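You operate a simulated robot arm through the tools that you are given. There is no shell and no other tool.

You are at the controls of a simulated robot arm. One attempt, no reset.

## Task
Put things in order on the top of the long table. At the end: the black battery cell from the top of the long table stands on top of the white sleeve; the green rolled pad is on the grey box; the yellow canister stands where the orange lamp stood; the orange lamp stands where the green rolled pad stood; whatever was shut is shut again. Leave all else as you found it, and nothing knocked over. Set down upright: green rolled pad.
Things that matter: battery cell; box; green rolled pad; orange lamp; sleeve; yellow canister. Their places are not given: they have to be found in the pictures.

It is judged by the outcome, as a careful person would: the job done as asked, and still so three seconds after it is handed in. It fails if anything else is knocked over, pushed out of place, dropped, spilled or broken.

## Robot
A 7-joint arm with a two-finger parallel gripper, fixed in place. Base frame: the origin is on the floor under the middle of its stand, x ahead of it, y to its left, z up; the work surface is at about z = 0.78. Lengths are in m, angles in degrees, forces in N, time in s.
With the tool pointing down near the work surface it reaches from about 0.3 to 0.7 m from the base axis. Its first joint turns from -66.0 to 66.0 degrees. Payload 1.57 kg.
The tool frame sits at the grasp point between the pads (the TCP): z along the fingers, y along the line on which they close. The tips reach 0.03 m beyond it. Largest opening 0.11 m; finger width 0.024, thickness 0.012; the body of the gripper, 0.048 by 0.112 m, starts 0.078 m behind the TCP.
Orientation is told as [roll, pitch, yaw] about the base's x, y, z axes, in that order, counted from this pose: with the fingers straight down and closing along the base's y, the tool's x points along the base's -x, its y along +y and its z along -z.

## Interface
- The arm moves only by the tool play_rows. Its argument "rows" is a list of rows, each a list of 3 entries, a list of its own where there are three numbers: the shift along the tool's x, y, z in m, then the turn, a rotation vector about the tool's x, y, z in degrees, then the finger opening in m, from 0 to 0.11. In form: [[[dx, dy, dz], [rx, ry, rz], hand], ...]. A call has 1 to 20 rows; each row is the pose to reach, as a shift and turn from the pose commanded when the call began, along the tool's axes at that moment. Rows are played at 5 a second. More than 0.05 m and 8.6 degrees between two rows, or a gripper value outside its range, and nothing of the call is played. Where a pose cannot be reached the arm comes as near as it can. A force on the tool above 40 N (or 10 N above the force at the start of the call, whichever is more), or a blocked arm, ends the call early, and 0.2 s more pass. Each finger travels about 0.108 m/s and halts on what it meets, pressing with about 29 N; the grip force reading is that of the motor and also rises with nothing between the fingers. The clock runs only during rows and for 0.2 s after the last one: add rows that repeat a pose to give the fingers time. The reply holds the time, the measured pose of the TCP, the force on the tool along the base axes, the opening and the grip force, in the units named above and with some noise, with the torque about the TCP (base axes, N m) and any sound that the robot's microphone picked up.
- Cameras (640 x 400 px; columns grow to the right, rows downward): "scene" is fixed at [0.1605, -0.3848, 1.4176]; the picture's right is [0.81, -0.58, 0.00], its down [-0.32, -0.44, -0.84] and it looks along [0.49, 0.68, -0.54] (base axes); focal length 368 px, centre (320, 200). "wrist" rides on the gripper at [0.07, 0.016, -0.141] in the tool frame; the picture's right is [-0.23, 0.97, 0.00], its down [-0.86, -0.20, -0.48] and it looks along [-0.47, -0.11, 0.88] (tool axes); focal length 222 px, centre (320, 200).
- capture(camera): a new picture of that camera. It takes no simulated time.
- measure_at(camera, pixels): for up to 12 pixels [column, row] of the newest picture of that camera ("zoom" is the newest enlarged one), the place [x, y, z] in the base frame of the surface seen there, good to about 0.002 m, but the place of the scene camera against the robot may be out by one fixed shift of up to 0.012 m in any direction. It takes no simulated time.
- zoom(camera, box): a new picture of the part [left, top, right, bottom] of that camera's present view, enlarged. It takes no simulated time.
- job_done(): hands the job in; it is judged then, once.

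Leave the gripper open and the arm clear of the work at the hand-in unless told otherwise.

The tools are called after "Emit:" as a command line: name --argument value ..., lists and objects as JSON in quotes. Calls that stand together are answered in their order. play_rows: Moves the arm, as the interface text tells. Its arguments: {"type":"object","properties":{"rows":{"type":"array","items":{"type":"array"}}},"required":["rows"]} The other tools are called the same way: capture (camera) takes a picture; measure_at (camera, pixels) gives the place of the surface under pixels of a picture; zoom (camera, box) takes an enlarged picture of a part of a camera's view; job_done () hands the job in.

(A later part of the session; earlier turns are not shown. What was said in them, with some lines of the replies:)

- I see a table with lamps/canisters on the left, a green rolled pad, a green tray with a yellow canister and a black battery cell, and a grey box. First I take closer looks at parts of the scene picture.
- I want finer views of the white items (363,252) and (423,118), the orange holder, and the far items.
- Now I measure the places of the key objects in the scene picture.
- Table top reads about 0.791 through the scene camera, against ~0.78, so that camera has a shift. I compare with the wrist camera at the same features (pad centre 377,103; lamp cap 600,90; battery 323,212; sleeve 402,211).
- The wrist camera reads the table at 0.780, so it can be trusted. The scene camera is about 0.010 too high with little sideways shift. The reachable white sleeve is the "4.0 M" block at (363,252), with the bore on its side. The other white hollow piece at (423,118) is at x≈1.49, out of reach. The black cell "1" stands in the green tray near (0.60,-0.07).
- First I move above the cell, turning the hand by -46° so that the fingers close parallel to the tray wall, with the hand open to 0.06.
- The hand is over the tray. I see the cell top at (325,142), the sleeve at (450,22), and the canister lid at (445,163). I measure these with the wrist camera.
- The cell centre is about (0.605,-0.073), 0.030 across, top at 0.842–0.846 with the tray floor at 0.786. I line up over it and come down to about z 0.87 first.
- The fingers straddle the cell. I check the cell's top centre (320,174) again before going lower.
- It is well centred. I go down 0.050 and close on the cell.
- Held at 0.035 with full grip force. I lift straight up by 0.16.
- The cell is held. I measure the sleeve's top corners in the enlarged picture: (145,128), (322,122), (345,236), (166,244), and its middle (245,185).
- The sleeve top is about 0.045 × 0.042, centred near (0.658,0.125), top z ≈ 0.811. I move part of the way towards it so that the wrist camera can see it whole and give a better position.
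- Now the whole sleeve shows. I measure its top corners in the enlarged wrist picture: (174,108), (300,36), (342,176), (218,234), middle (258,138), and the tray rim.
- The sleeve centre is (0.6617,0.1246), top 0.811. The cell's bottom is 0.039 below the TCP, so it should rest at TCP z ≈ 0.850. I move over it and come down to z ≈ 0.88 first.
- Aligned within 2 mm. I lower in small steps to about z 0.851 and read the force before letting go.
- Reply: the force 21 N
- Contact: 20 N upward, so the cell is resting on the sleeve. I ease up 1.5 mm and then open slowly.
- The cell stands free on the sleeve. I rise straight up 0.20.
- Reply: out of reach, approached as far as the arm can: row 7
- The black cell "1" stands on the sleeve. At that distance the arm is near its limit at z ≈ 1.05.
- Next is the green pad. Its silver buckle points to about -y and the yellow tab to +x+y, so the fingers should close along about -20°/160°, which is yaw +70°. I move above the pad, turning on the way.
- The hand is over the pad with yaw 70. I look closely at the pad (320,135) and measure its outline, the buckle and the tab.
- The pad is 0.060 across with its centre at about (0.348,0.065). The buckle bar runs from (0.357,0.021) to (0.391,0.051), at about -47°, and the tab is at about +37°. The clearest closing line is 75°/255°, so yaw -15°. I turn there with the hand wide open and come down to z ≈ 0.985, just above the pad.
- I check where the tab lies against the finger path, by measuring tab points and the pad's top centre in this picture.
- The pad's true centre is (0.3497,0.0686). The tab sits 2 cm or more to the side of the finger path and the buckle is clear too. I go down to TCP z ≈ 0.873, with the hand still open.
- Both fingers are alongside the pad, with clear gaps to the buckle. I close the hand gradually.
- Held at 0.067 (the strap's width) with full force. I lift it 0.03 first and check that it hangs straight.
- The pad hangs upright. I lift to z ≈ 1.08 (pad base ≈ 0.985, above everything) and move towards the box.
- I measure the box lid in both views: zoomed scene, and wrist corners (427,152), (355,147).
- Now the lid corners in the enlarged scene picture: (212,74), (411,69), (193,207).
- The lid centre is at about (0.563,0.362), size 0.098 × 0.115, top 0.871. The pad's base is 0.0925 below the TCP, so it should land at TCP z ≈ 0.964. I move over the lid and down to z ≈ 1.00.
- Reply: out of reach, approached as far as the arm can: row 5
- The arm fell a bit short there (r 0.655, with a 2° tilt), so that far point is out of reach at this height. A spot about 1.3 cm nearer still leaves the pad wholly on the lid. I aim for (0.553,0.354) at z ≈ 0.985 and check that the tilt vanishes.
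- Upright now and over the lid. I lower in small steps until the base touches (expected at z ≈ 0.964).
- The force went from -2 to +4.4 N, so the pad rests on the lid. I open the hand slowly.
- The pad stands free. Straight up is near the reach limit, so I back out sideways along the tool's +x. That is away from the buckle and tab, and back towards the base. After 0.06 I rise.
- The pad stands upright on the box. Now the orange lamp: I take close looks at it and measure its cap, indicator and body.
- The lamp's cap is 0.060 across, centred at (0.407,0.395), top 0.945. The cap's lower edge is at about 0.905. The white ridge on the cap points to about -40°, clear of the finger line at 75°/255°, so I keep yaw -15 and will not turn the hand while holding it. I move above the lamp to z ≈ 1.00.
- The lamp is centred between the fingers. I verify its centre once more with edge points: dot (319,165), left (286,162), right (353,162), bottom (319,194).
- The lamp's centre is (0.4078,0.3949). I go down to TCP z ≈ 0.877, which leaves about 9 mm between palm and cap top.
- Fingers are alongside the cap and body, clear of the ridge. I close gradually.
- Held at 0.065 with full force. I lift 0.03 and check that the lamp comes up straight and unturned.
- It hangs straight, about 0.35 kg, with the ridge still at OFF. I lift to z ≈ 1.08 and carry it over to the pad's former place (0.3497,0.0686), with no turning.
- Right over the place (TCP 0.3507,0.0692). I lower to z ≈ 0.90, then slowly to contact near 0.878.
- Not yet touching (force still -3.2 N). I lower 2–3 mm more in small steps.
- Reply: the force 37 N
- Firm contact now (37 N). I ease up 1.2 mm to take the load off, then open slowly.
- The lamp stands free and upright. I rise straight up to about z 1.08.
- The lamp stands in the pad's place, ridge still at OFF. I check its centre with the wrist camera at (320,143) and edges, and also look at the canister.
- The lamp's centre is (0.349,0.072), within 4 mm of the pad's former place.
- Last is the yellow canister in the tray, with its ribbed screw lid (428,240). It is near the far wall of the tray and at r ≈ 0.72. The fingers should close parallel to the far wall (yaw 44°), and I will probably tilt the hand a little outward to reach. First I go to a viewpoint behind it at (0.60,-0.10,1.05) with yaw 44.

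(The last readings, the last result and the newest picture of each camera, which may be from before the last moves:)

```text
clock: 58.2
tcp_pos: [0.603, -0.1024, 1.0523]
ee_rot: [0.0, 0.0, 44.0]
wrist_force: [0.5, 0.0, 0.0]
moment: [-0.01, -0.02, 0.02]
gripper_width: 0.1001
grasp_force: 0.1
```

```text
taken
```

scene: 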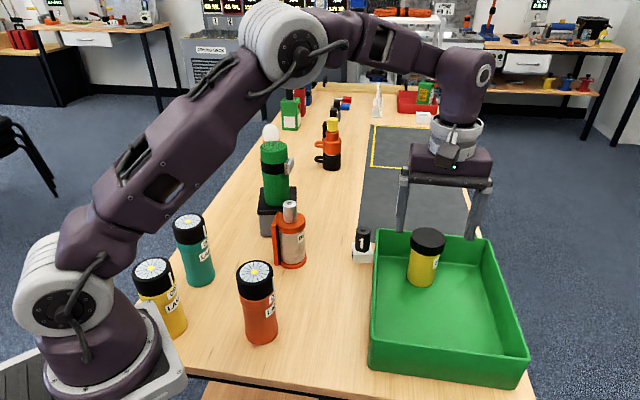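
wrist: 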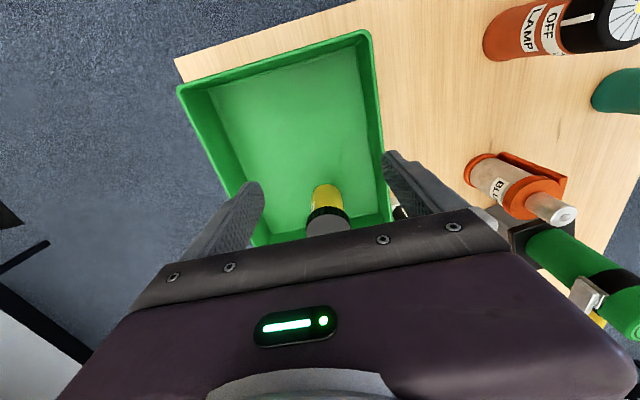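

The canister's lid centre is about (0.716,-0.0165) with radius ≈ 0.036. The lid spans z ≈ 0.885–0.910. I tilt the hand 20° outward and move to a point 0.12 back along the tool axis from the planned grip.

Emit:
play_rows --rows '[[[-0.025, -0.0042, 0.0141], [0, -5, 0], 0.1], [[-0.05, -0.0084, 0.0282], [0, -10, 0], 0.1], [[-0.075, -0.0125, 0.0422], [0, -15, 0], 0.1], [[-0.1, -0.0167, 0.0563], [0, -20, 0], 0.1], [[-0.1, -0.0167, 0.0563], [0, -20, 0], 0.1], [[-0.1, -0.0167, 0.0563], [0, -20, 0], 0.1]]'

Emit:
capture --camera "wrist"

Emit:
capture --camera "scene"

```text
clock: 59.6
tcp_pos: [0.6846, -0.0436, 0.9937]
ee_rot: [0.0, -20.0, 44.0]
wrist_force: [-0.6, -0.1, 0.8]
moment: [0.0, -0.04, 0.0]
gripper_width: 0.1001
grasp_force: 0.0
```

```text
taken
```

wrist: 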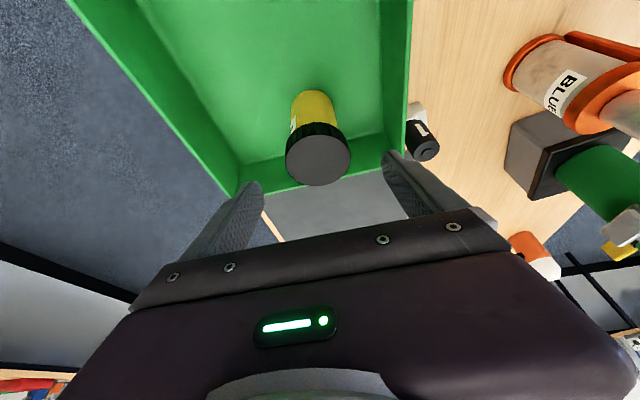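

```text
taken
```

scene: 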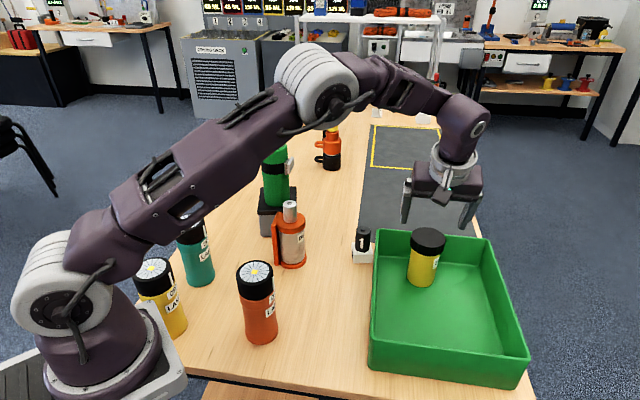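

Reached, with the tilt exact. The lid is now fully visible at (318,160). I measure its rim.

Emit:
zoom --camera "wrist" --box '[260, 80, 380, 200]'

Emit:
measure_at --camera "wrist" --pixels '[[318, 160], [287, 158], [349, 158], [318, 137], [318, 183], [296, 142], [340, 142], [296, 177], [340, 177], [314, 105], [294, 110], [334, 108]]'

```text
3.33 times, centred on (320, 140) of wrist
```

zoom: 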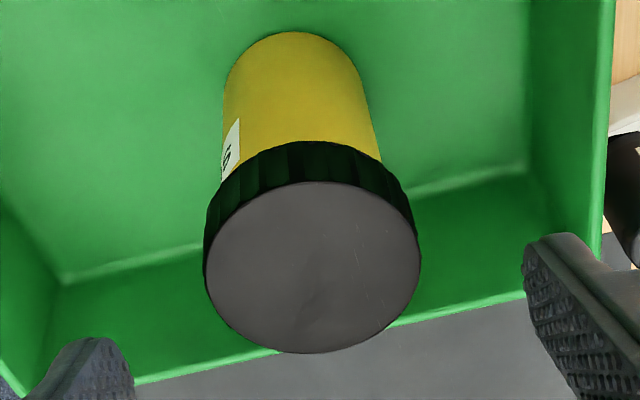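

```text
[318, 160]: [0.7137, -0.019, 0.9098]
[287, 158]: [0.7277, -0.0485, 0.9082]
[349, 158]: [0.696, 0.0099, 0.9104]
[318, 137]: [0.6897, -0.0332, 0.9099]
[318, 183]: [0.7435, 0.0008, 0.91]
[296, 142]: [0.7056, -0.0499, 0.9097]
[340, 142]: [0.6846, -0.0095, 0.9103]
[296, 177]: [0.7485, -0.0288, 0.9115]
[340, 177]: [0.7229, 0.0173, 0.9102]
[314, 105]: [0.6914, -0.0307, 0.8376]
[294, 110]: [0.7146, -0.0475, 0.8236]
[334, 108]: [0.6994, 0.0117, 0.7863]
```

The lid centre is (0.7148,-0.0177). I advance along the tool axis in steps so that the TCP comes to z ≈ 0.883, with the pads at the lid's height, and watch the force.

Emit:
play_rows --rows '[[[0.0006, -0.0024, 0.03], [0, 0, 0], 0.1], [[0.0006, -0.0024, 0.055], [0, 0, 0], 0.1], [[0.0006, -0.0024, 0.075], [0, 0, 0], 0.1], [[0.0006, -0.0024, 0.075], [0, 0, 0], 0.1]]'

Emit:
capture --camera "wrist"

Emit:
zoom --camera "scene" --box '[370, 170, 500, 300]'

```text
clock: 60.6
tcp_pos: [0.7062, -0.0279, 0.9234]
ee_rot: [-0.1, -20.0, 44.0]
wrist_force: [-0.5, 0.4, 0.6]
moment: [0.0, 0.04, -0.03]
gripper_width: 0.1001
grasp_force: 0.1
```

```text
taken
```

wrist: 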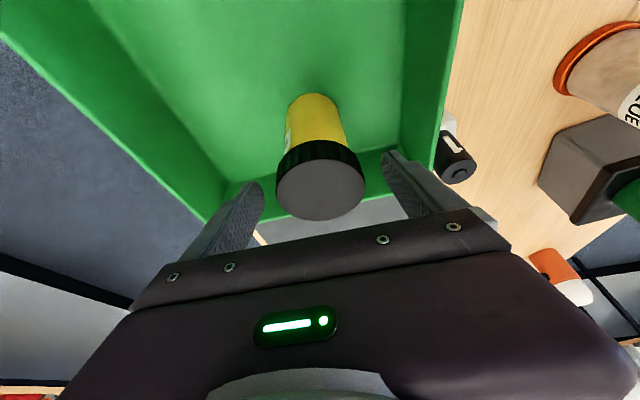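

```text
3.08 times, centred on (435, 235) of scene
```

zoom: 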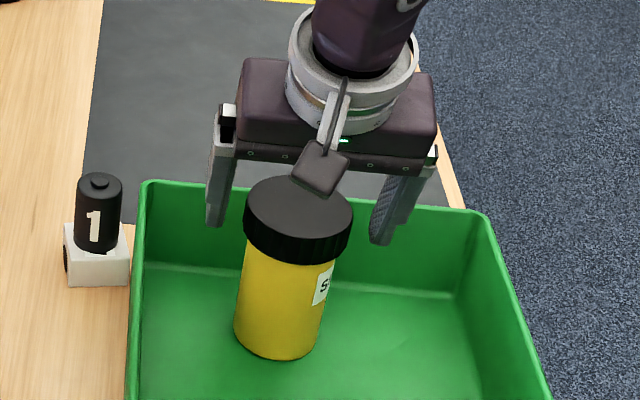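

Both fingers are clear of the lid on either side. One more centre check of the lid before the last 4 cm.

Emit:
measure_at --camera "wrist" --pixels '[[320, 189], [278, 187], [363, 187], [320, 162], [320, 217], [290, 168], [350, 168]]'

```text
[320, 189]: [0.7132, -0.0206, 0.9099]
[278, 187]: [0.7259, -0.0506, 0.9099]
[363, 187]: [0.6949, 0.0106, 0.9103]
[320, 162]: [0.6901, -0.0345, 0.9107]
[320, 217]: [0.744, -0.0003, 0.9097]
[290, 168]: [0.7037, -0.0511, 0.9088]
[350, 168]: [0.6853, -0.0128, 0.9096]
```

Aligned in the closing direction to within a millimetre. I advance the remaining 0.0425.

Emit:
play_rows --rows '[[[0, 0, 0.015], [0, 0, 0], 0.1], [[0, 0, 0.03], [0, 0, 0], 0.1], [[0, 0, 0.0425], [0, 0, 0], 0.1], [[0, 0, 0.0425], [0, 0, 0], 0.1]]'

Emit:
capture --camera "wrist"

Emit:
zoom --camera "scene" --box '[370, 190, 480, 300]'

```text
clock: 61.6
tcp_pos: [0.7162, -0.0177, 0.8856]
ee_rot: [0.1, -19.9, 44.0]
wrist_force: [-0.4, -0.4, -0.2]
moment: [0.0, 0.0, -0.01]
gripper_width: 0.1004
grasp_force: 0.1
```

```text
taken
```

wrist: 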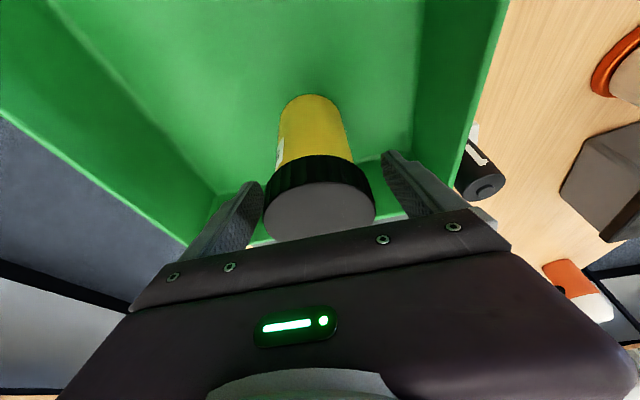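

```text
3.64 times, centred on (425, 245) of scene
```

zoom: 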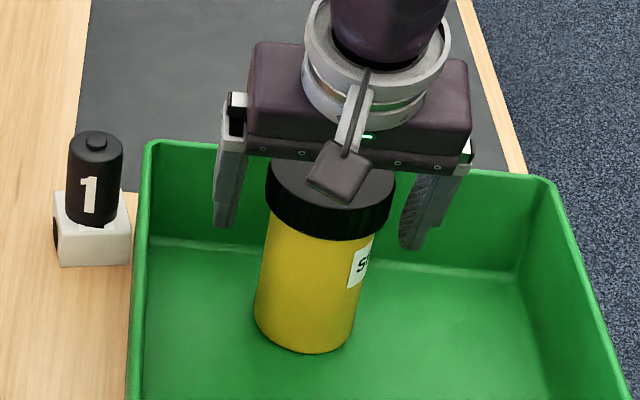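

Fingers are at the lid's sides. I close gradually onto it, and will then test with a lift of a few millimetres to see whether the whole canister comes along.

Emit:
play_rows --rows '[[[0, 0, 0], [0, 0, 0], 0.092], [[0, 0, 0], [0, 0, 0], 0.084], [[0, 0, 0], [0, 0, 0], 0.078], [[0, 0, 0], [0, 0, 0], 0.072], [[0, 0, 0], [0, 0, 0], 0.067], [[0, 0, 0], [0, 0, 0], 0.062], [[0, 0, 0], [0, 0, 0], 0.058], [[0, 0, 0], [0, 0, 0], 0.058]]'

Emit:
zoom --camera "scene" --box '[370, 190, 480, 300]'

```text
clock: 63.4
tcp_pos: [0.7146, -0.0173, 0.886]
ee_rot: [0.0, -20.1, 44.0]
wrist_force: [-0.4, -0.9, 0.3]
moment: [-0.03, 0.0, 0.0]
gripper_width: 0.0705
grasp_force: 29.1
```

```text
3.64 times, centred on (425, 245) of scene
```

zoom: 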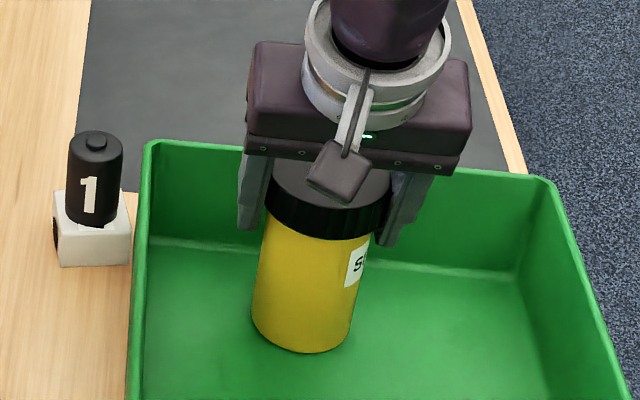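

Held at 0.0705. Now a test lift straight up by 4 mm (tool shift -0.342/-0.940 per unit).

Emit:
play_rows --rows '[[[-0.0007, 0, -0.0019], [0, 0, 0], 0.058], [[-0.0014, 0, -0.0038], [0, 0, 0], 0.058], [[-0.0014, 0, -0.0038], [0, 0, 0], 0.058]]'

Emit:
zoom --camera "scene" --box '[390, 220, 460, 300]'

Emit:
capture --camera "wrist"

```text
clock: 64.2
tcp_pos: [0.7141, -0.0184, 0.889]
ee_rot: [-0.1, -20.0, 44.1]
wrist_force: [-0.1, 0.5, -0.8]
moment: [-0.04, -0.02, 0.01]
gripper_width: 0.0707
grasp_force: 29.0
```

```text
5.00 times, centred on (425, 260) of scene
```

zoom: 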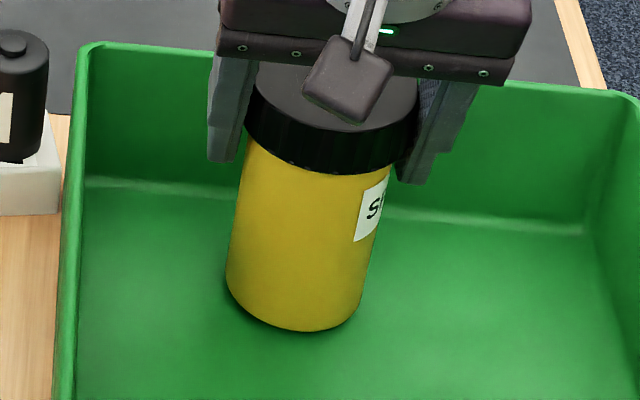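

```text
taken
```

wrist: 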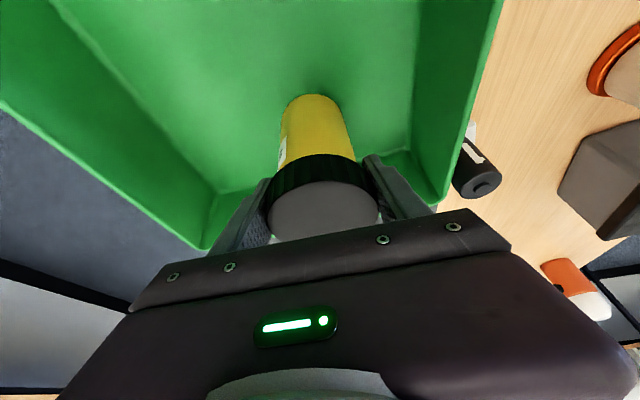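

No gap appears between lid and body, but 4 mm is hard to judge. I lift another 8 mm and compare the base with the floor.

Emit:
play_rows --rows '[[[-0.0014, 0, -0.0038], [0, 0, 0], 0.058], [[-0.0027, 0, -0.0075], [0, 0, 0], 0.058], [[-0.0027, 0, -0.0075], [0, 0, 0], 0.058]]'

Emit:
zoom --camera "scene" --box '[390, 220, 460, 300]'

Emit:
measure_at --camera "zoom" --pixels '[[300, 320], [300, 300], [300, 340], [310, 180], [310, 165], [370, 200], [260, 60]]'

```text
clock: 65.0
tcp_pos: [0.7143, -0.0175, 0.8971]
ee_rot: [0.0, -20.0, 44.0]
wrist_force: [0.4, -0.3, -1.6]
moment: [0.05, 0.01, 0.03]
gripper_width: 0.0706
grasp_force: 29.0
```

```text
5.00 times, centred on (425, 260) of scene
```

zoom: 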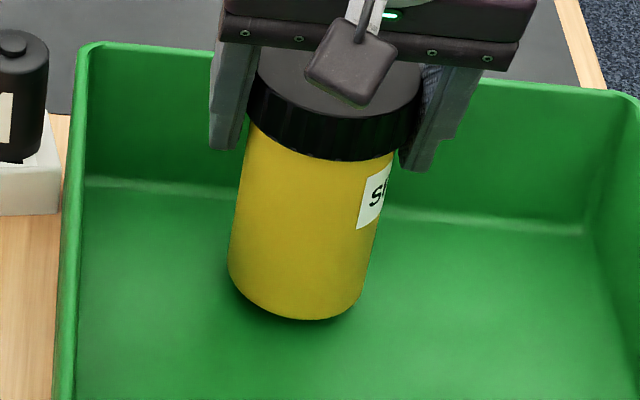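

```text
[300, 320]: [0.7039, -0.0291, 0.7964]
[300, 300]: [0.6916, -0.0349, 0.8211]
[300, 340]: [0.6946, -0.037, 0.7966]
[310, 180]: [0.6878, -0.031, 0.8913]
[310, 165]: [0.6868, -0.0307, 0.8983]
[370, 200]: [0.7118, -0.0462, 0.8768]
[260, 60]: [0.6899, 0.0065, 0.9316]
```

The whole canister rises with its lid and hangs upright (≈ 0.16 kg), so the lid holds. I lift it out of the tray while drawing back parallel to the left wall, to (0.657,-0.073,1.03).

Emit:
play_rows --rows '[[[0.005, 0, -0.0252], [0, 0, 0], 0.058], [[0.01, 0, -0.0505], [0, 0, 0], 0.058], [[0.015, 0, -0.0757], [0, 0, 0], 0.058], [[0.0201, 0, -0.1009], [0, 0, 0], 0.058], [[0.0251, 0, -0.1262], [0, 0, 0], 0.058], [[0.0301, 0, -0.1514], [0, 0, 0], 0.058], [[0.0301, 0, -0.1514], [0, 0, 0], 0.058]]'

Emit:
capture --camera "scene"

Emit:
capture --camera "wrist"

Emit:
zoom --camera "scene" --box '[370, 160, 490, 280]'

```text
clock: 66.6
tcp_pos: [0.6572, -0.0715, 1.0283]
ee_rot: [-0.1, -20.0, 44.1]
wrist_force: [0.4, -1.2, -0.9]
moment: [-0.01, -0.01, -0.02]
gripper_width: 0.0704
grasp_force: 28.8
```

```text
taken
```

scene: 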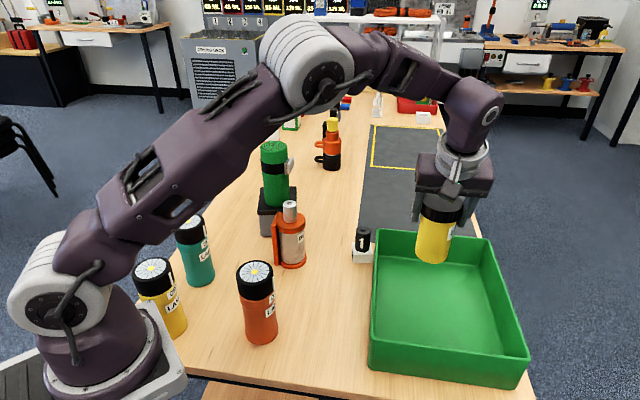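

```text
taken
```

wrist: 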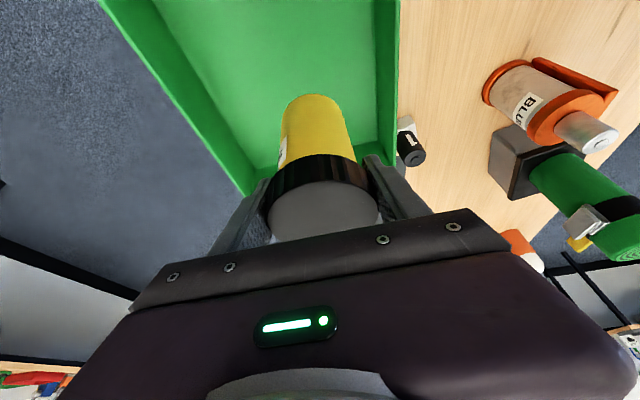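

```text
3.33 times, centred on (430, 220) of scene
```

zoom: 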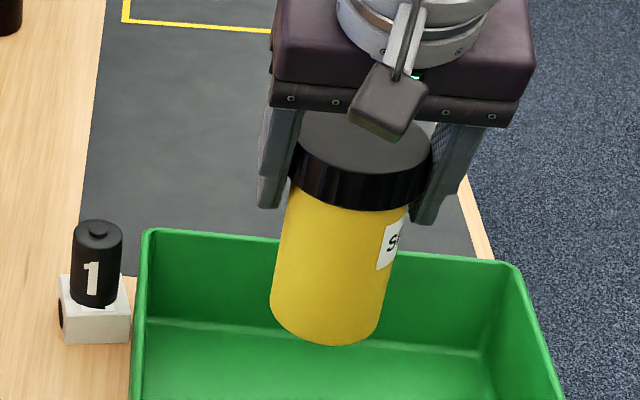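

Upright and secure. I carry it at z ≈ 1.08 past the lamp and the "BLUE" holder, keeping the hand's orientation, to above the orange lamp's former place (0.4078,0.3949).

Emit:
play_rows --rows '[[[0.007, 0.032, -0.0105], [0, 0, 0], 0.058], [[0.0141, 0.064, -0.0209], [0, 0, 0], 0.058], [[0.0211, 0.096, -0.0314], [0, 0, 0], 0.058], [[0.0282, 0.128, -0.0419], [0, 0, 0], 0.058], [[0.0352, 0.16, -0.0524], [0, 0, 0], 0.058], [[0.0423, 0.192, -0.0628], [0, 0, 0], 0.058], [[0.0493, 0.224, -0.0733], [0, 0, 0], 0.058], [[0.0321, 0.255, -0.067], [0, 0, 0], 0.058], [[0.0149, 0.2859, -0.0608], [0, 0, 0], 0.058], [[-0.0024, 0.3169, -0.0545], [0, 0, 0], 0.058], [[-0.0196, 0.3479, -0.0482], [0, 0, 0], 0.058], [[-0.0368, 0.3788, -0.042], [0, 0, 0], 0.058], [[-0.054, 0.4098, -0.0357], [0, 0, 0], 0.058], [[-0.079, 0.4345, -0.0266], [0, 0, 0], 0.058], [[-0.104, 0.4592, -0.0176], [0, 0, 0], 0.058], [[-0.1289, 0.4839, -0.0085], [0, 0, 0], 0.058], [[-0.1539, 0.5086, 0.0006], [0, 0, 0], 0.058], [[-0.1539, 0.5086, 0.0006], [0, 0, 0], 0.058], [[-0.1539, 0.5086, 0.0006], [0, 0, 0], 0.058]]'

Emit:
capture --camera "scene"

Emit:
capture --camera "wrist"

Emit:
zoom --camera "scene" --box '[150, 100, 330, 260]'

```text
clock: 70.6
tcp_pos: [0.4077, 0.3938, 1.0816]
ee_rot: [0.0, -20.0, 44.0]
wrist_force: [-0.3, 0.6, -1.2]
moment: [-0.02, -0.04, -0.04]
gripper_width: 0.0706
grasp_force: 29.2
```

```text
taken
```

scene: 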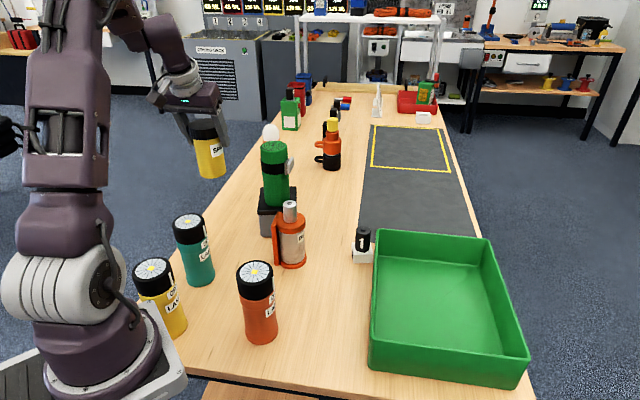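

```text
taken
```

wrist: 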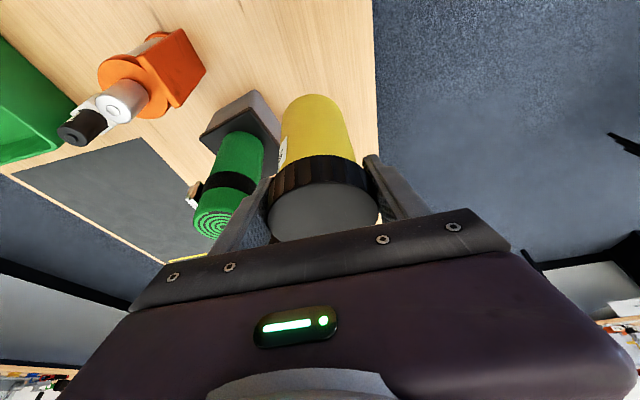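

```text
2.50 times, centred on (240, 180) of scene
```

zoom: 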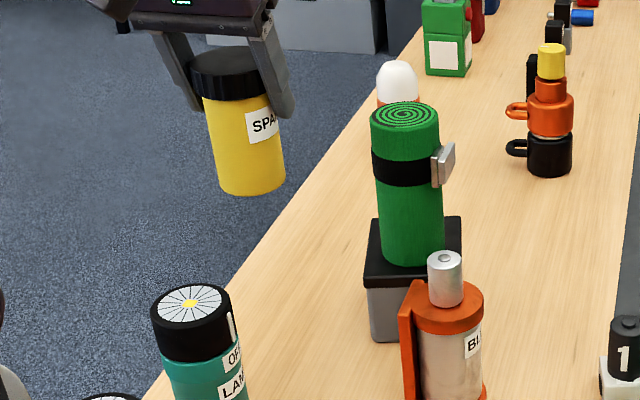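

It hangs upright right over the place (label "SPA…"). I correct 2 mm sideways and lower to z ≈ 0.93 first, to check the hand's clearance over the teal lamp.

Emit:
play_rows --rows '[[[0.0086, 0.0028, 0.0235], [0, 0, 0], 0.058], [[0.0188, 0.0028, 0.0517], [0, 0, 0], 0.058], [[0.0291, 0.0028, 0.0799], [0, 0, 0], 0.058], [[0.0393, 0.0028, 0.1081], [0, 0, 0], 0.058], [[0.0513, 0.0028, 0.141], [0, 0, 0], 0.058], [[0.0513, 0.0028, 0.141], [0, 0, 0], 0.058]]'

Emit:
zoom --camera "scene" --box '[130, 120, 290, 290]'

Emit:
capture --camera "wrist"

```text
clock: 72.0
tcp_pos: [0.4063, 0.3926, 0.9307]
ee_rot: [0.0, -20.1, 43.9]
wrist_force: [-0.1, -0.8, -2.1]
moment: [0.0, 0.01, 0.01]
gripper_width: 0.0706
grasp_force: 29.6
```

```text
2.35 times, centred on (210, 205) of scene
```

zoom: 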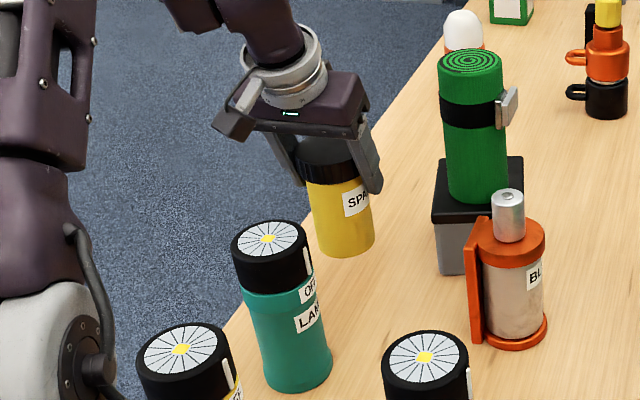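

```text
taken
```

wrist: 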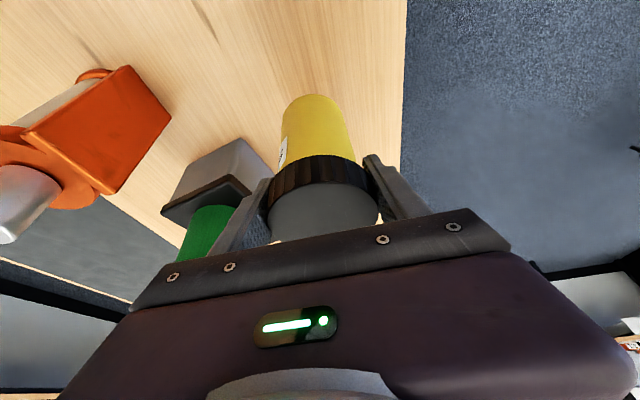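

The camera box on the hand is near (225,125) in this zoom, above the teal lamp. I measure its underside against the teal lamp's top.

Emit:
zoom --camera "scene" --box '[130, 120, 290, 290]'

Emit:
measure_at --camera "zoom" --pixels '[[222, 136], [233, 120], [240, 132], [217, 125], [268, 238], [270, 225], [340, 170], [345, 230], [345, 250]]'

```text
2.35 times, centred on (210, 205) of scene
```

zoom: 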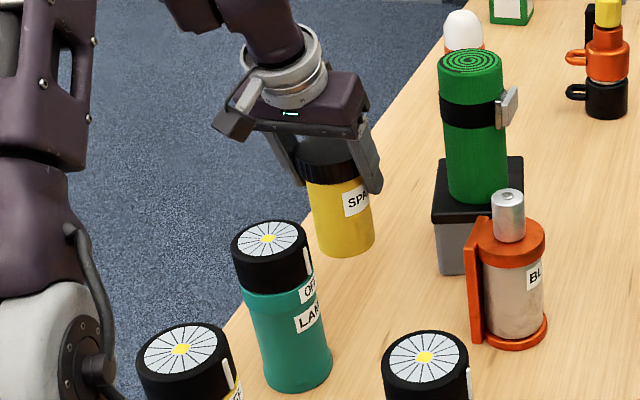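

```text
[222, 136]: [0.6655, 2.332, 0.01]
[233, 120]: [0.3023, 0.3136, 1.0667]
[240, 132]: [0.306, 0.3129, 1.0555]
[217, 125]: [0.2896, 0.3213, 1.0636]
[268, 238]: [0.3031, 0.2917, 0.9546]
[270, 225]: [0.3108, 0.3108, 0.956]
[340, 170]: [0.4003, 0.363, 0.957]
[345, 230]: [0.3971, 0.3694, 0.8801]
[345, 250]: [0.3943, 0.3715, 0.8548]
```

There is 10 cm of gap now, about 5 cm at the end, so it is safe. I lower to z ≈ 0.884 with a 3 mm sideways correction.

Emit:
play_rows --rows '[[[0.0035, 0.0025, 0.0115], [0, 0, 0], 0.058], [[0.0075, 0.0025, 0.0235], [0, 0, 0], 0.058], [[0.0112, 0.0025, 0.035], [0, 0, 0], 0.058], [[0.013, 0.0025, 0.0405], [0, 0, 0], 0.058], [[0.0143, 0.0025, 0.0445], [0, 0, 0], 0.058], [[0.0143, 0.0025, 0.0445], [0, 0, 0], 0.058]]'

Emit:
zoom --camera "scene" --box '[170, 150, 290, 270]'

```text
clock: 73.4
tcp_pos: [0.4066, 0.3981, 0.8842]
ee_rot: [0.3, -19.8, 44.0]
wrist_force: [-0.2, -0.2, -0.9]
moment: [0.02, 0.02, 0.0]
gripper_width: 0.0707
grasp_force: 29.1
```

```text
3.33 times, centred on (230, 210) of scene
```

zoom: 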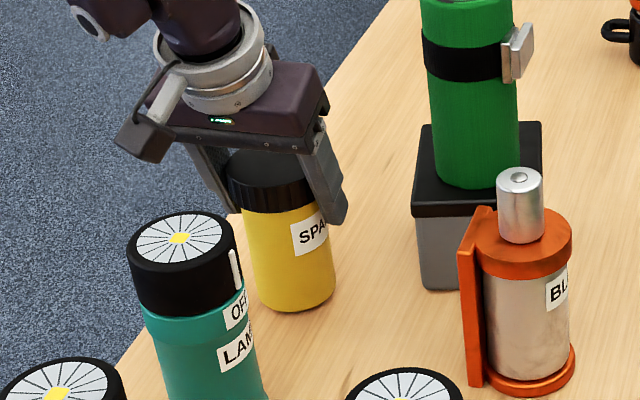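

Almost down. I lower millimetre by millimetre until the force shows contact.

Emit:
play_rows --rows '[[[0.0015, -0.0012, 0.0005], [0, 0, 0], 0.058], [[0.0018, -0.0012, 0.0014], [0, 0, 0], 0.058], [[0.0022, -0.0012, 0.0024], [0, 0, 0], 0.058], [[0.0022, -0.0012, 0.0024], [0, 0, 0], 0.058]]'

```text
clock: 74.4
tcp_pos: [0.4057, 0.3967, 0.8823]
ee_rot: [0.1, -19.7, 44.1]
wrist_force: [-0.9, -1.2, -1.5]
moment: [0.03, 0.0, -0.02]
gripper_width: 0.0705
grasp_force: 28.8
```

No contact yet (-1.5 N). I lower another 1.5–2 mm.

Emit:
play_rows --rows '[[[0.0003, 0, 0.0007], [0, 0, 0], 0.058], [[0.0005, 0, 0.0014], [0, 0, 0], 0.058], [[0.0005, 0, 0.0014], [0, 0, 0], 0.058]]'

Emit:
zoom --camera "scene" --box '[200, 190, 260, 260]'

```text
clock: 75.2
tcp_pos: [0.4059, 0.3962, 0.8824]
ee_rot: [0.1, -19.7, 43.9]
wrist_force: [-0.8, 1.0, -0.8]
moment: [0.03, -0.01, -0.02]
gripper_width: 0.0707
grasp_force: 28.7
out of reach, approached as far as the arm can: row 2, 3
```

```text
5.71 times, centred on (230, 225) of scene
```

zoom: 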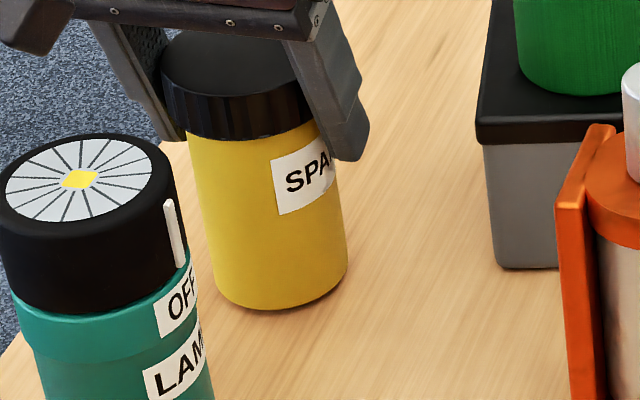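

The arm is at a wrist limit about 2 mm above the table in this pose. Turning the hand a little about the vertical should relieve it, as the tilt then points less straight outward. I rise 3 mm and turn -16° about the base's vertical, which keeps the canister upright.

Emit:
play_rows --rows '[[[-0.0015, 0, -0.0042], [0, 0, 0], 0.058], [[-0.0015, 0, -0.0042], [1.37, 0, 3.76], 0.058], [[-0.0015, 0, -0.0042], [2.74, 0, 7.52], 0.058], [[-0.0015, 0, -0.0042], [4.1, 0, 11.28], 0.058], [[-0.0015, 0, -0.0042], [5.47, 0, 15.04], 0.058], [[-0.0015, 0, -0.0042], [5.47, 0, 15.04], 0.058], [[-0.0015, 0, -0.0042], [5.47, 0, 15.04], 0.058]]'

Emit:
zoom --camera "scene" --box '[170, 160, 290, 270]'

```text
clock: 76.8
tcp_pos: [0.4083, 0.3982, 0.8868]
ee_rot: [0.1, -20.0, 28.1]
wrist_force: [0.7, 0.1, -2.0]
moment: [0.0, 0.03, -0.01]
gripper_width: 0.0705
grasp_force: 28.9
```

```text
3.64 times, centred on (230, 215) of scene
```

zoom: 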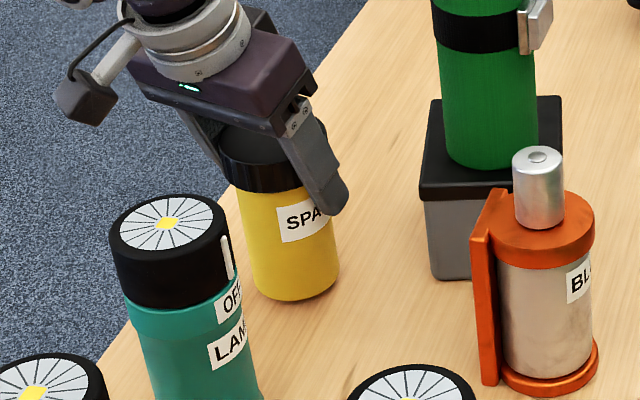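

The body turned with the hand (label moved along), so the lid did not unscrew, and the tilt is exact again. I lower with a 2 mm sideways correction to z ≈ 0.880.

Emit:
play_rows --rows '[[[0.0023, -0.0005, 0.0021], [0, 0, 0], 0.058], [[0.0046, -0.0009, 0.0042], [0, 0, 0], 0.058], [[0.0049, -0.0009, 0.005], [0, 0, 0], 0.058], [[0.0051, -0.0009, 0.0057], [0, 0, 0], 0.058], [[0.0051, -0.0009, 0.0057], [0, 0, 0], 0.058]]'

```text
clock: 78.0
tcp_pos: [0.4055, 0.3951, 0.8812]
ee_rot: [0.0, -20.0, 28.1]
wrist_force: [0.2, -0.1, -0.6]
moment: [0.02, 0.03, 0.02]
gripper_width: 0.0704
grasp_force: 28.9
```

Still within reach. I lower another 0.7 mm at a time.

Emit:
play_rows --rows '[[[0.0002, 0, 0.0007], [0, 0, 0], 0.058], [[0.0005, 0, 0.0013], [0, 0, 0], 0.058], [[0.0005, 0, 0.0013], [0, 0, 0], 0.058]]'

Emit:
zoom --camera "scene" --box '[200, 190, 260, 260]'

```text
clock: 78.8
tcp_pos: [0.4041, 0.3951, 0.8786]
ee_rot: [0.0, -20.0, 27.9]
wrist_force: [-1.6, -1.4, 6.0]
moment: [-0.06, 0.08, 0.02]
gripper_width: 0.0704
grasp_force: 29.1
```

```text
5.71 times, centred on (230, 225) of scene
```

zoom: 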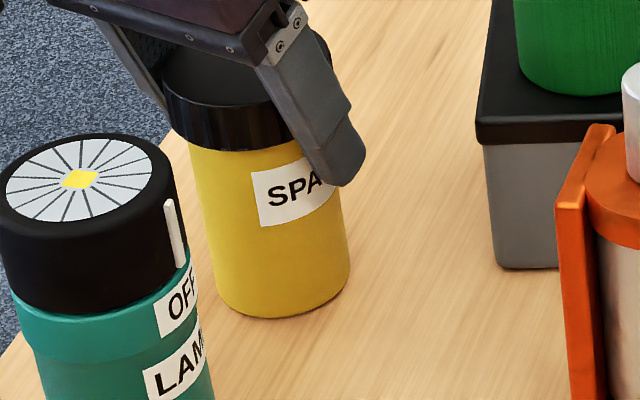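

Contact at 6 N: the canister stands on the table, with no gap at its foot. I open the hand slowly to 0.09.

Emit:
play_rows --rows '[[[0, 0, 0], [0, 0, 0], 0.066], [[0, 0, 0], [0, 0, 0], 0.07], [[0, 0, 0], [0, 0, 0], 0.073], [[0, 0, 0], [0, 0, 0], 0.077], [[0, 0, 0], [0, 0, 0], 0.082], [[0, 0, 0], [0, 0, 0], 0.087], [[0, 0, 0], [0, 0, 0], 0.092], [[0, 0, 0], [0, 0, 0], 0.092], [[0, 0, 0], [0, 0, 0], 0.092]]'

Emit:
zoom --camera "scene" --box '[170, 160, 290, 270]'

Emit:
capture --camera "wrist"

```text
clock: 80.8
tcp_pos: [0.4042, 0.3948, 0.8799]
ee_rot: [0.0, -20.0, 27.9]
wrist_force: [0.2, 0.1, -0.3]
moment: [0.0, 0.01, 0.0]
gripper_width: 0.0919
grasp_force: 0.0
```

```text
3.64 times, centred on (230, 215) of scene
```

zoom: 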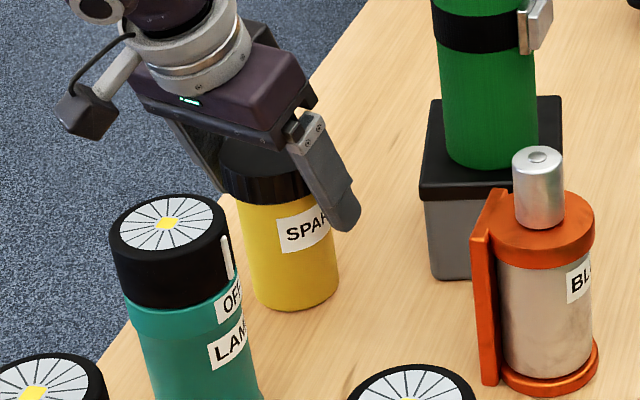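

```text
taken
```

wrist: 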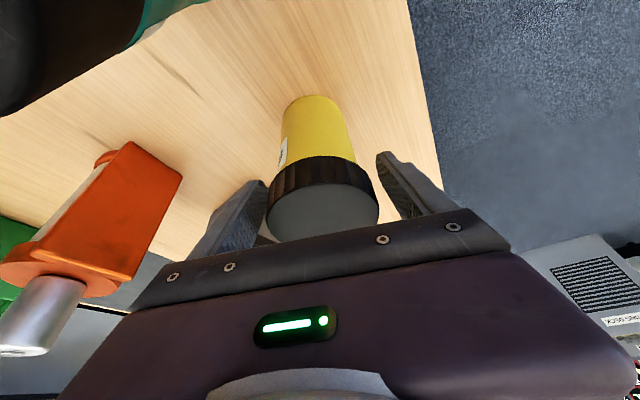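

The canister stands free, its lid on. I rise straight up 0.16.

Emit:
play_rows --rows '[[[-0.0034, 0, -0.0094], [0, 0, 0], 0.092], [[-0.0103, 0, -0.0282], [0, 0, 0], 0.092], [[-0.0205, 0, -0.0564], [0, 0, 0], 0.092], [[-0.0308, 0, -0.0846], [0, 0, 0], 0.092], [[-0.041, 0, -0.1128], [0, 0, 0], 0.092], [[-0.0547, 0, -0.1504], [0, 0, 0], 0.092], [[-0.0547, 0, -0.1504], [0, 0, 0], 0.092]]'

Emit:
capture --camera "scene"

Emit:
capture --camera "wrist"

Emit:
zoom --camera "scene" --box '[170, 160, 290, 270]'

```text
clock: 82.4
tcp_pos: [0.4031, 0.3943, 1.04]
ee_rot: [0.1, -20.0, 28.0]
wrist_force: [-0.4, 0.6, 0.8]
moment: [-0.01, -0.01, -0.01]
gripper_width: 0.0919
grasp_force: 0.1
```

```text
taken
```

scene: 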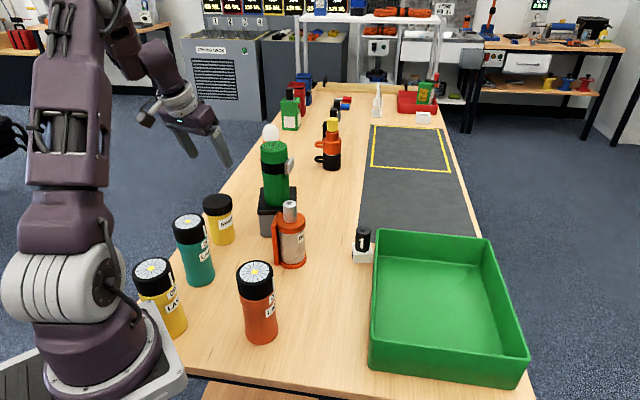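

```text
taken
```

wrist: 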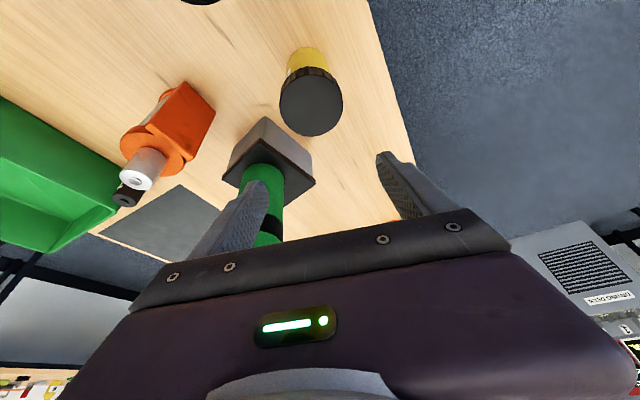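

```text
3.64 times, centred on (230, 215) of scene
```

zoom: 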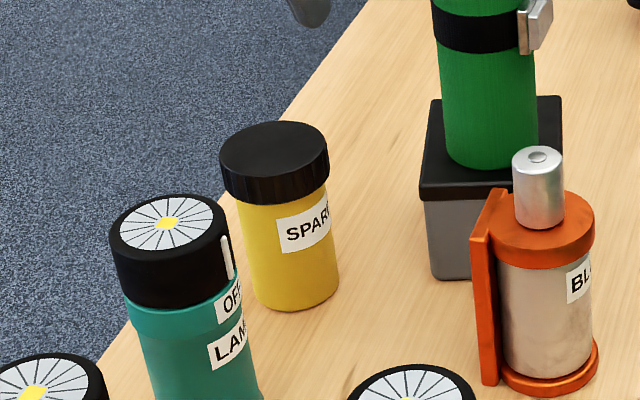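

The canister stands upright in the lamp's old place. I check its centre, and take a last look at the cell, the pad and the lamp.

Emit:
measure_at --camera "wrist" --pixels '[[311, 104], [280, 102], [342, 102], [311, 78], [311, 132]]'

Emit:
zoom --camera "scene" --box '[340, 215, 400, 270]'

Emit:
zoom --camera "scene" --box '[240, 120, 340, 280]'

Emit:
zoom --camera "scene" --box '[120, 200, 300, 360]'

```text
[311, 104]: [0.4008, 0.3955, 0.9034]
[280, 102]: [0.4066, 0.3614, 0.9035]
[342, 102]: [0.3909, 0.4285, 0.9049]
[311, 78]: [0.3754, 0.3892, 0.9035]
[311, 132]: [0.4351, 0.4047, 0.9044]
```

```text
7.27 times, centred on (370, 242) of scene
```

zoom: 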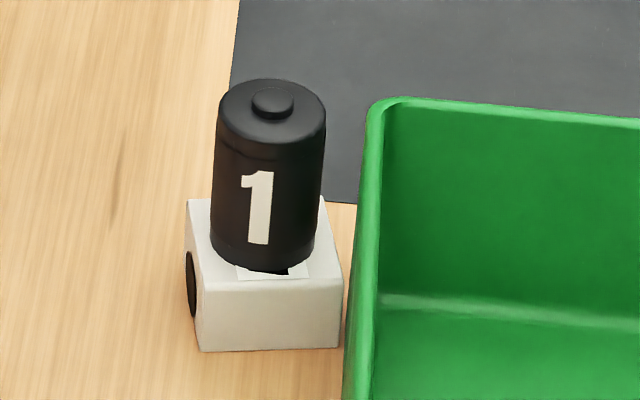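

```text
2.50 times, centred on (290, 200) of scene
```

zoom: 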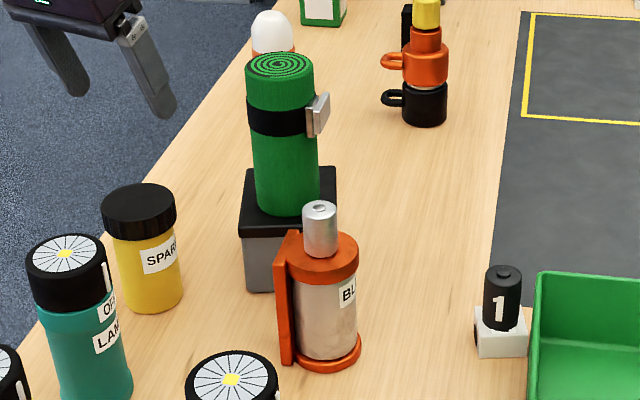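

```text
2.50 times, centred on (210, 280) of scene
```

zoom: 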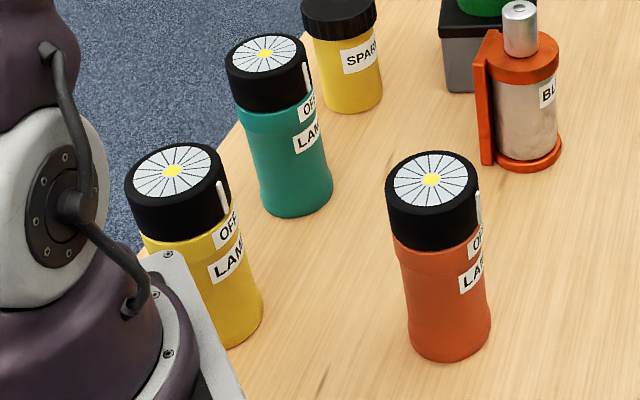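

Everything is as asked: the canister's centre is at (0.404,0.396), within 4 mm of the lamp's old place. Now I clear the arm: first up while straightening the tilt.

Emit:
play_rows --rows '[[[-0.0068, 0, -0.0188], [0, 5, 0], 0.092], [[-0.0137, 0, -0.0376], [0, 10, 0], 0.092], [[-0.0205, 0, -0.0564], [0, 15, 0], 0.1], [[-0.0239, 0, -0.0658], [0, 20, 0], 0.1], [[-0.0239, 0, -0.0658], [0, 20, 0], 0.1]]'

```text
clock: 83.6
tcp_pos: [0.403, 0.3942, 1.1088]
ee_rot: [0.1, 0.1, 27.9]
wrist_force: [-0.1, -0.5, 0.1]
moment: [0.0, -0.05, -0.02]
gripper_width: 0.1001
grasp_force: 0.1
```

I carry the empty hand back towards the start pose, well above everything.

Emit:
play_rows --rows '[[[0.0193, -0.0298, -0.0051], [0, 0, 2.33], 0.1], [[0.0386, -0.0596, -0.0102], [0, 0, 4.67], 0.1], [[0.0579, -0.0894, -0.0153], [0, 0, 7], 0.1], [[0.0771, -0.1191, -0.0203], [0, 0, 9.33], 0.11], [[0.0964, -0.1489, -0.0254], [0, 0, 11.67], 0.11], [[0.1157, -0.1787, -0.0305], [0, 0, 14], 0.11], [[0.135, -0.2085, -0.0356], [0, 0, 16.33], 0.11], [[0.1543, -0.2383, -0.0407], [0, 0, 18.67], 0.11], [[0.1736, -0.2681, -0.0458], [0, 0, 21], 0.11], [[0.1928, -0.2978, -0.0508], [0, 0, 23.33], 0.11], [[0.2121, -0.3276, -0.0559], [0, 0, 25.67], 0.11], [[0.2314, -0.3574, -0.061], [0, 0, 28], 0.11], [[0.2314, -0.3574, -0.061], [0, 0, 28], 0.11], [[0.2314, -0.3574, -0.061], [0, 0, 28], 0.11]]'

Emit:
capture --camera "scene"

Emit:
capture --camera "wrist"

```text
clock: 86.6
tcp_pos: [0.3679, -0.0284, 1.1705]
ee_rot: [0.0, 0.0, 0.0]
wrist_force: [-0.4, 0.0, -0.4]
moment: [-0.01, 0.01, 0.02]
gripper_width: 0.1097
grasp_force: 0.0
```

```text
taken
```

scene: 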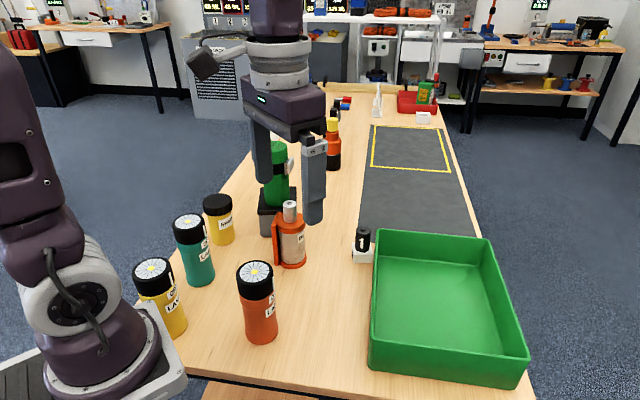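

```text
taken
```

wrist: 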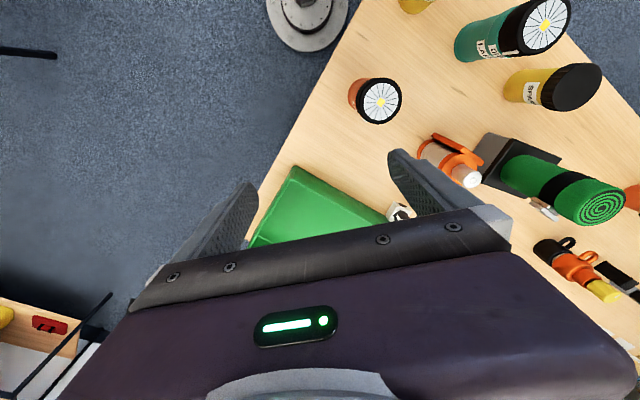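

Both pictures show the finished state:
- The black cell stands on the white sleeve.
- The green pad stands upright on the grey box, its buckle shut.
- The orange lamp stands in the pad's place, still OFF.
- The yellow canister stands in the lamp's place with its lid on.

Nothing else has moved, the hand is open and the arm is clear, so I hand in.

Emit:
job_done

```text
The job is handed in.
```

The job is handed in, and the last pictures showed everything in the order you asked for.

- **Battery cell:** the black cell "1" from the green tray stands on the white "4.0 M" sleeve beside the tray. A second white hollow piece lies at the far end of the table, out of the arm's reach. I took the reachable one as the sleeve.
- **Green rolled pad:** it stands upright on the grey box, with its buckle still shut. It is about 1.3 cm off the middle of the lid because the arm could not reach further, but it is wholly on the lid.
- **Orange lamp:** it stands where the pad stood, within about 4 mm, and is still switched to OFF.
- **Yellow canister:** it stands where the orange lamp stood, within about 4 mm. I carried it by its screw lid. The lid stayed on and turned together with the body.

I opened nothing along the way. In the last pictures nothing was knocked over or visibly out of place. The gripper is open and the arm is clear of the table.
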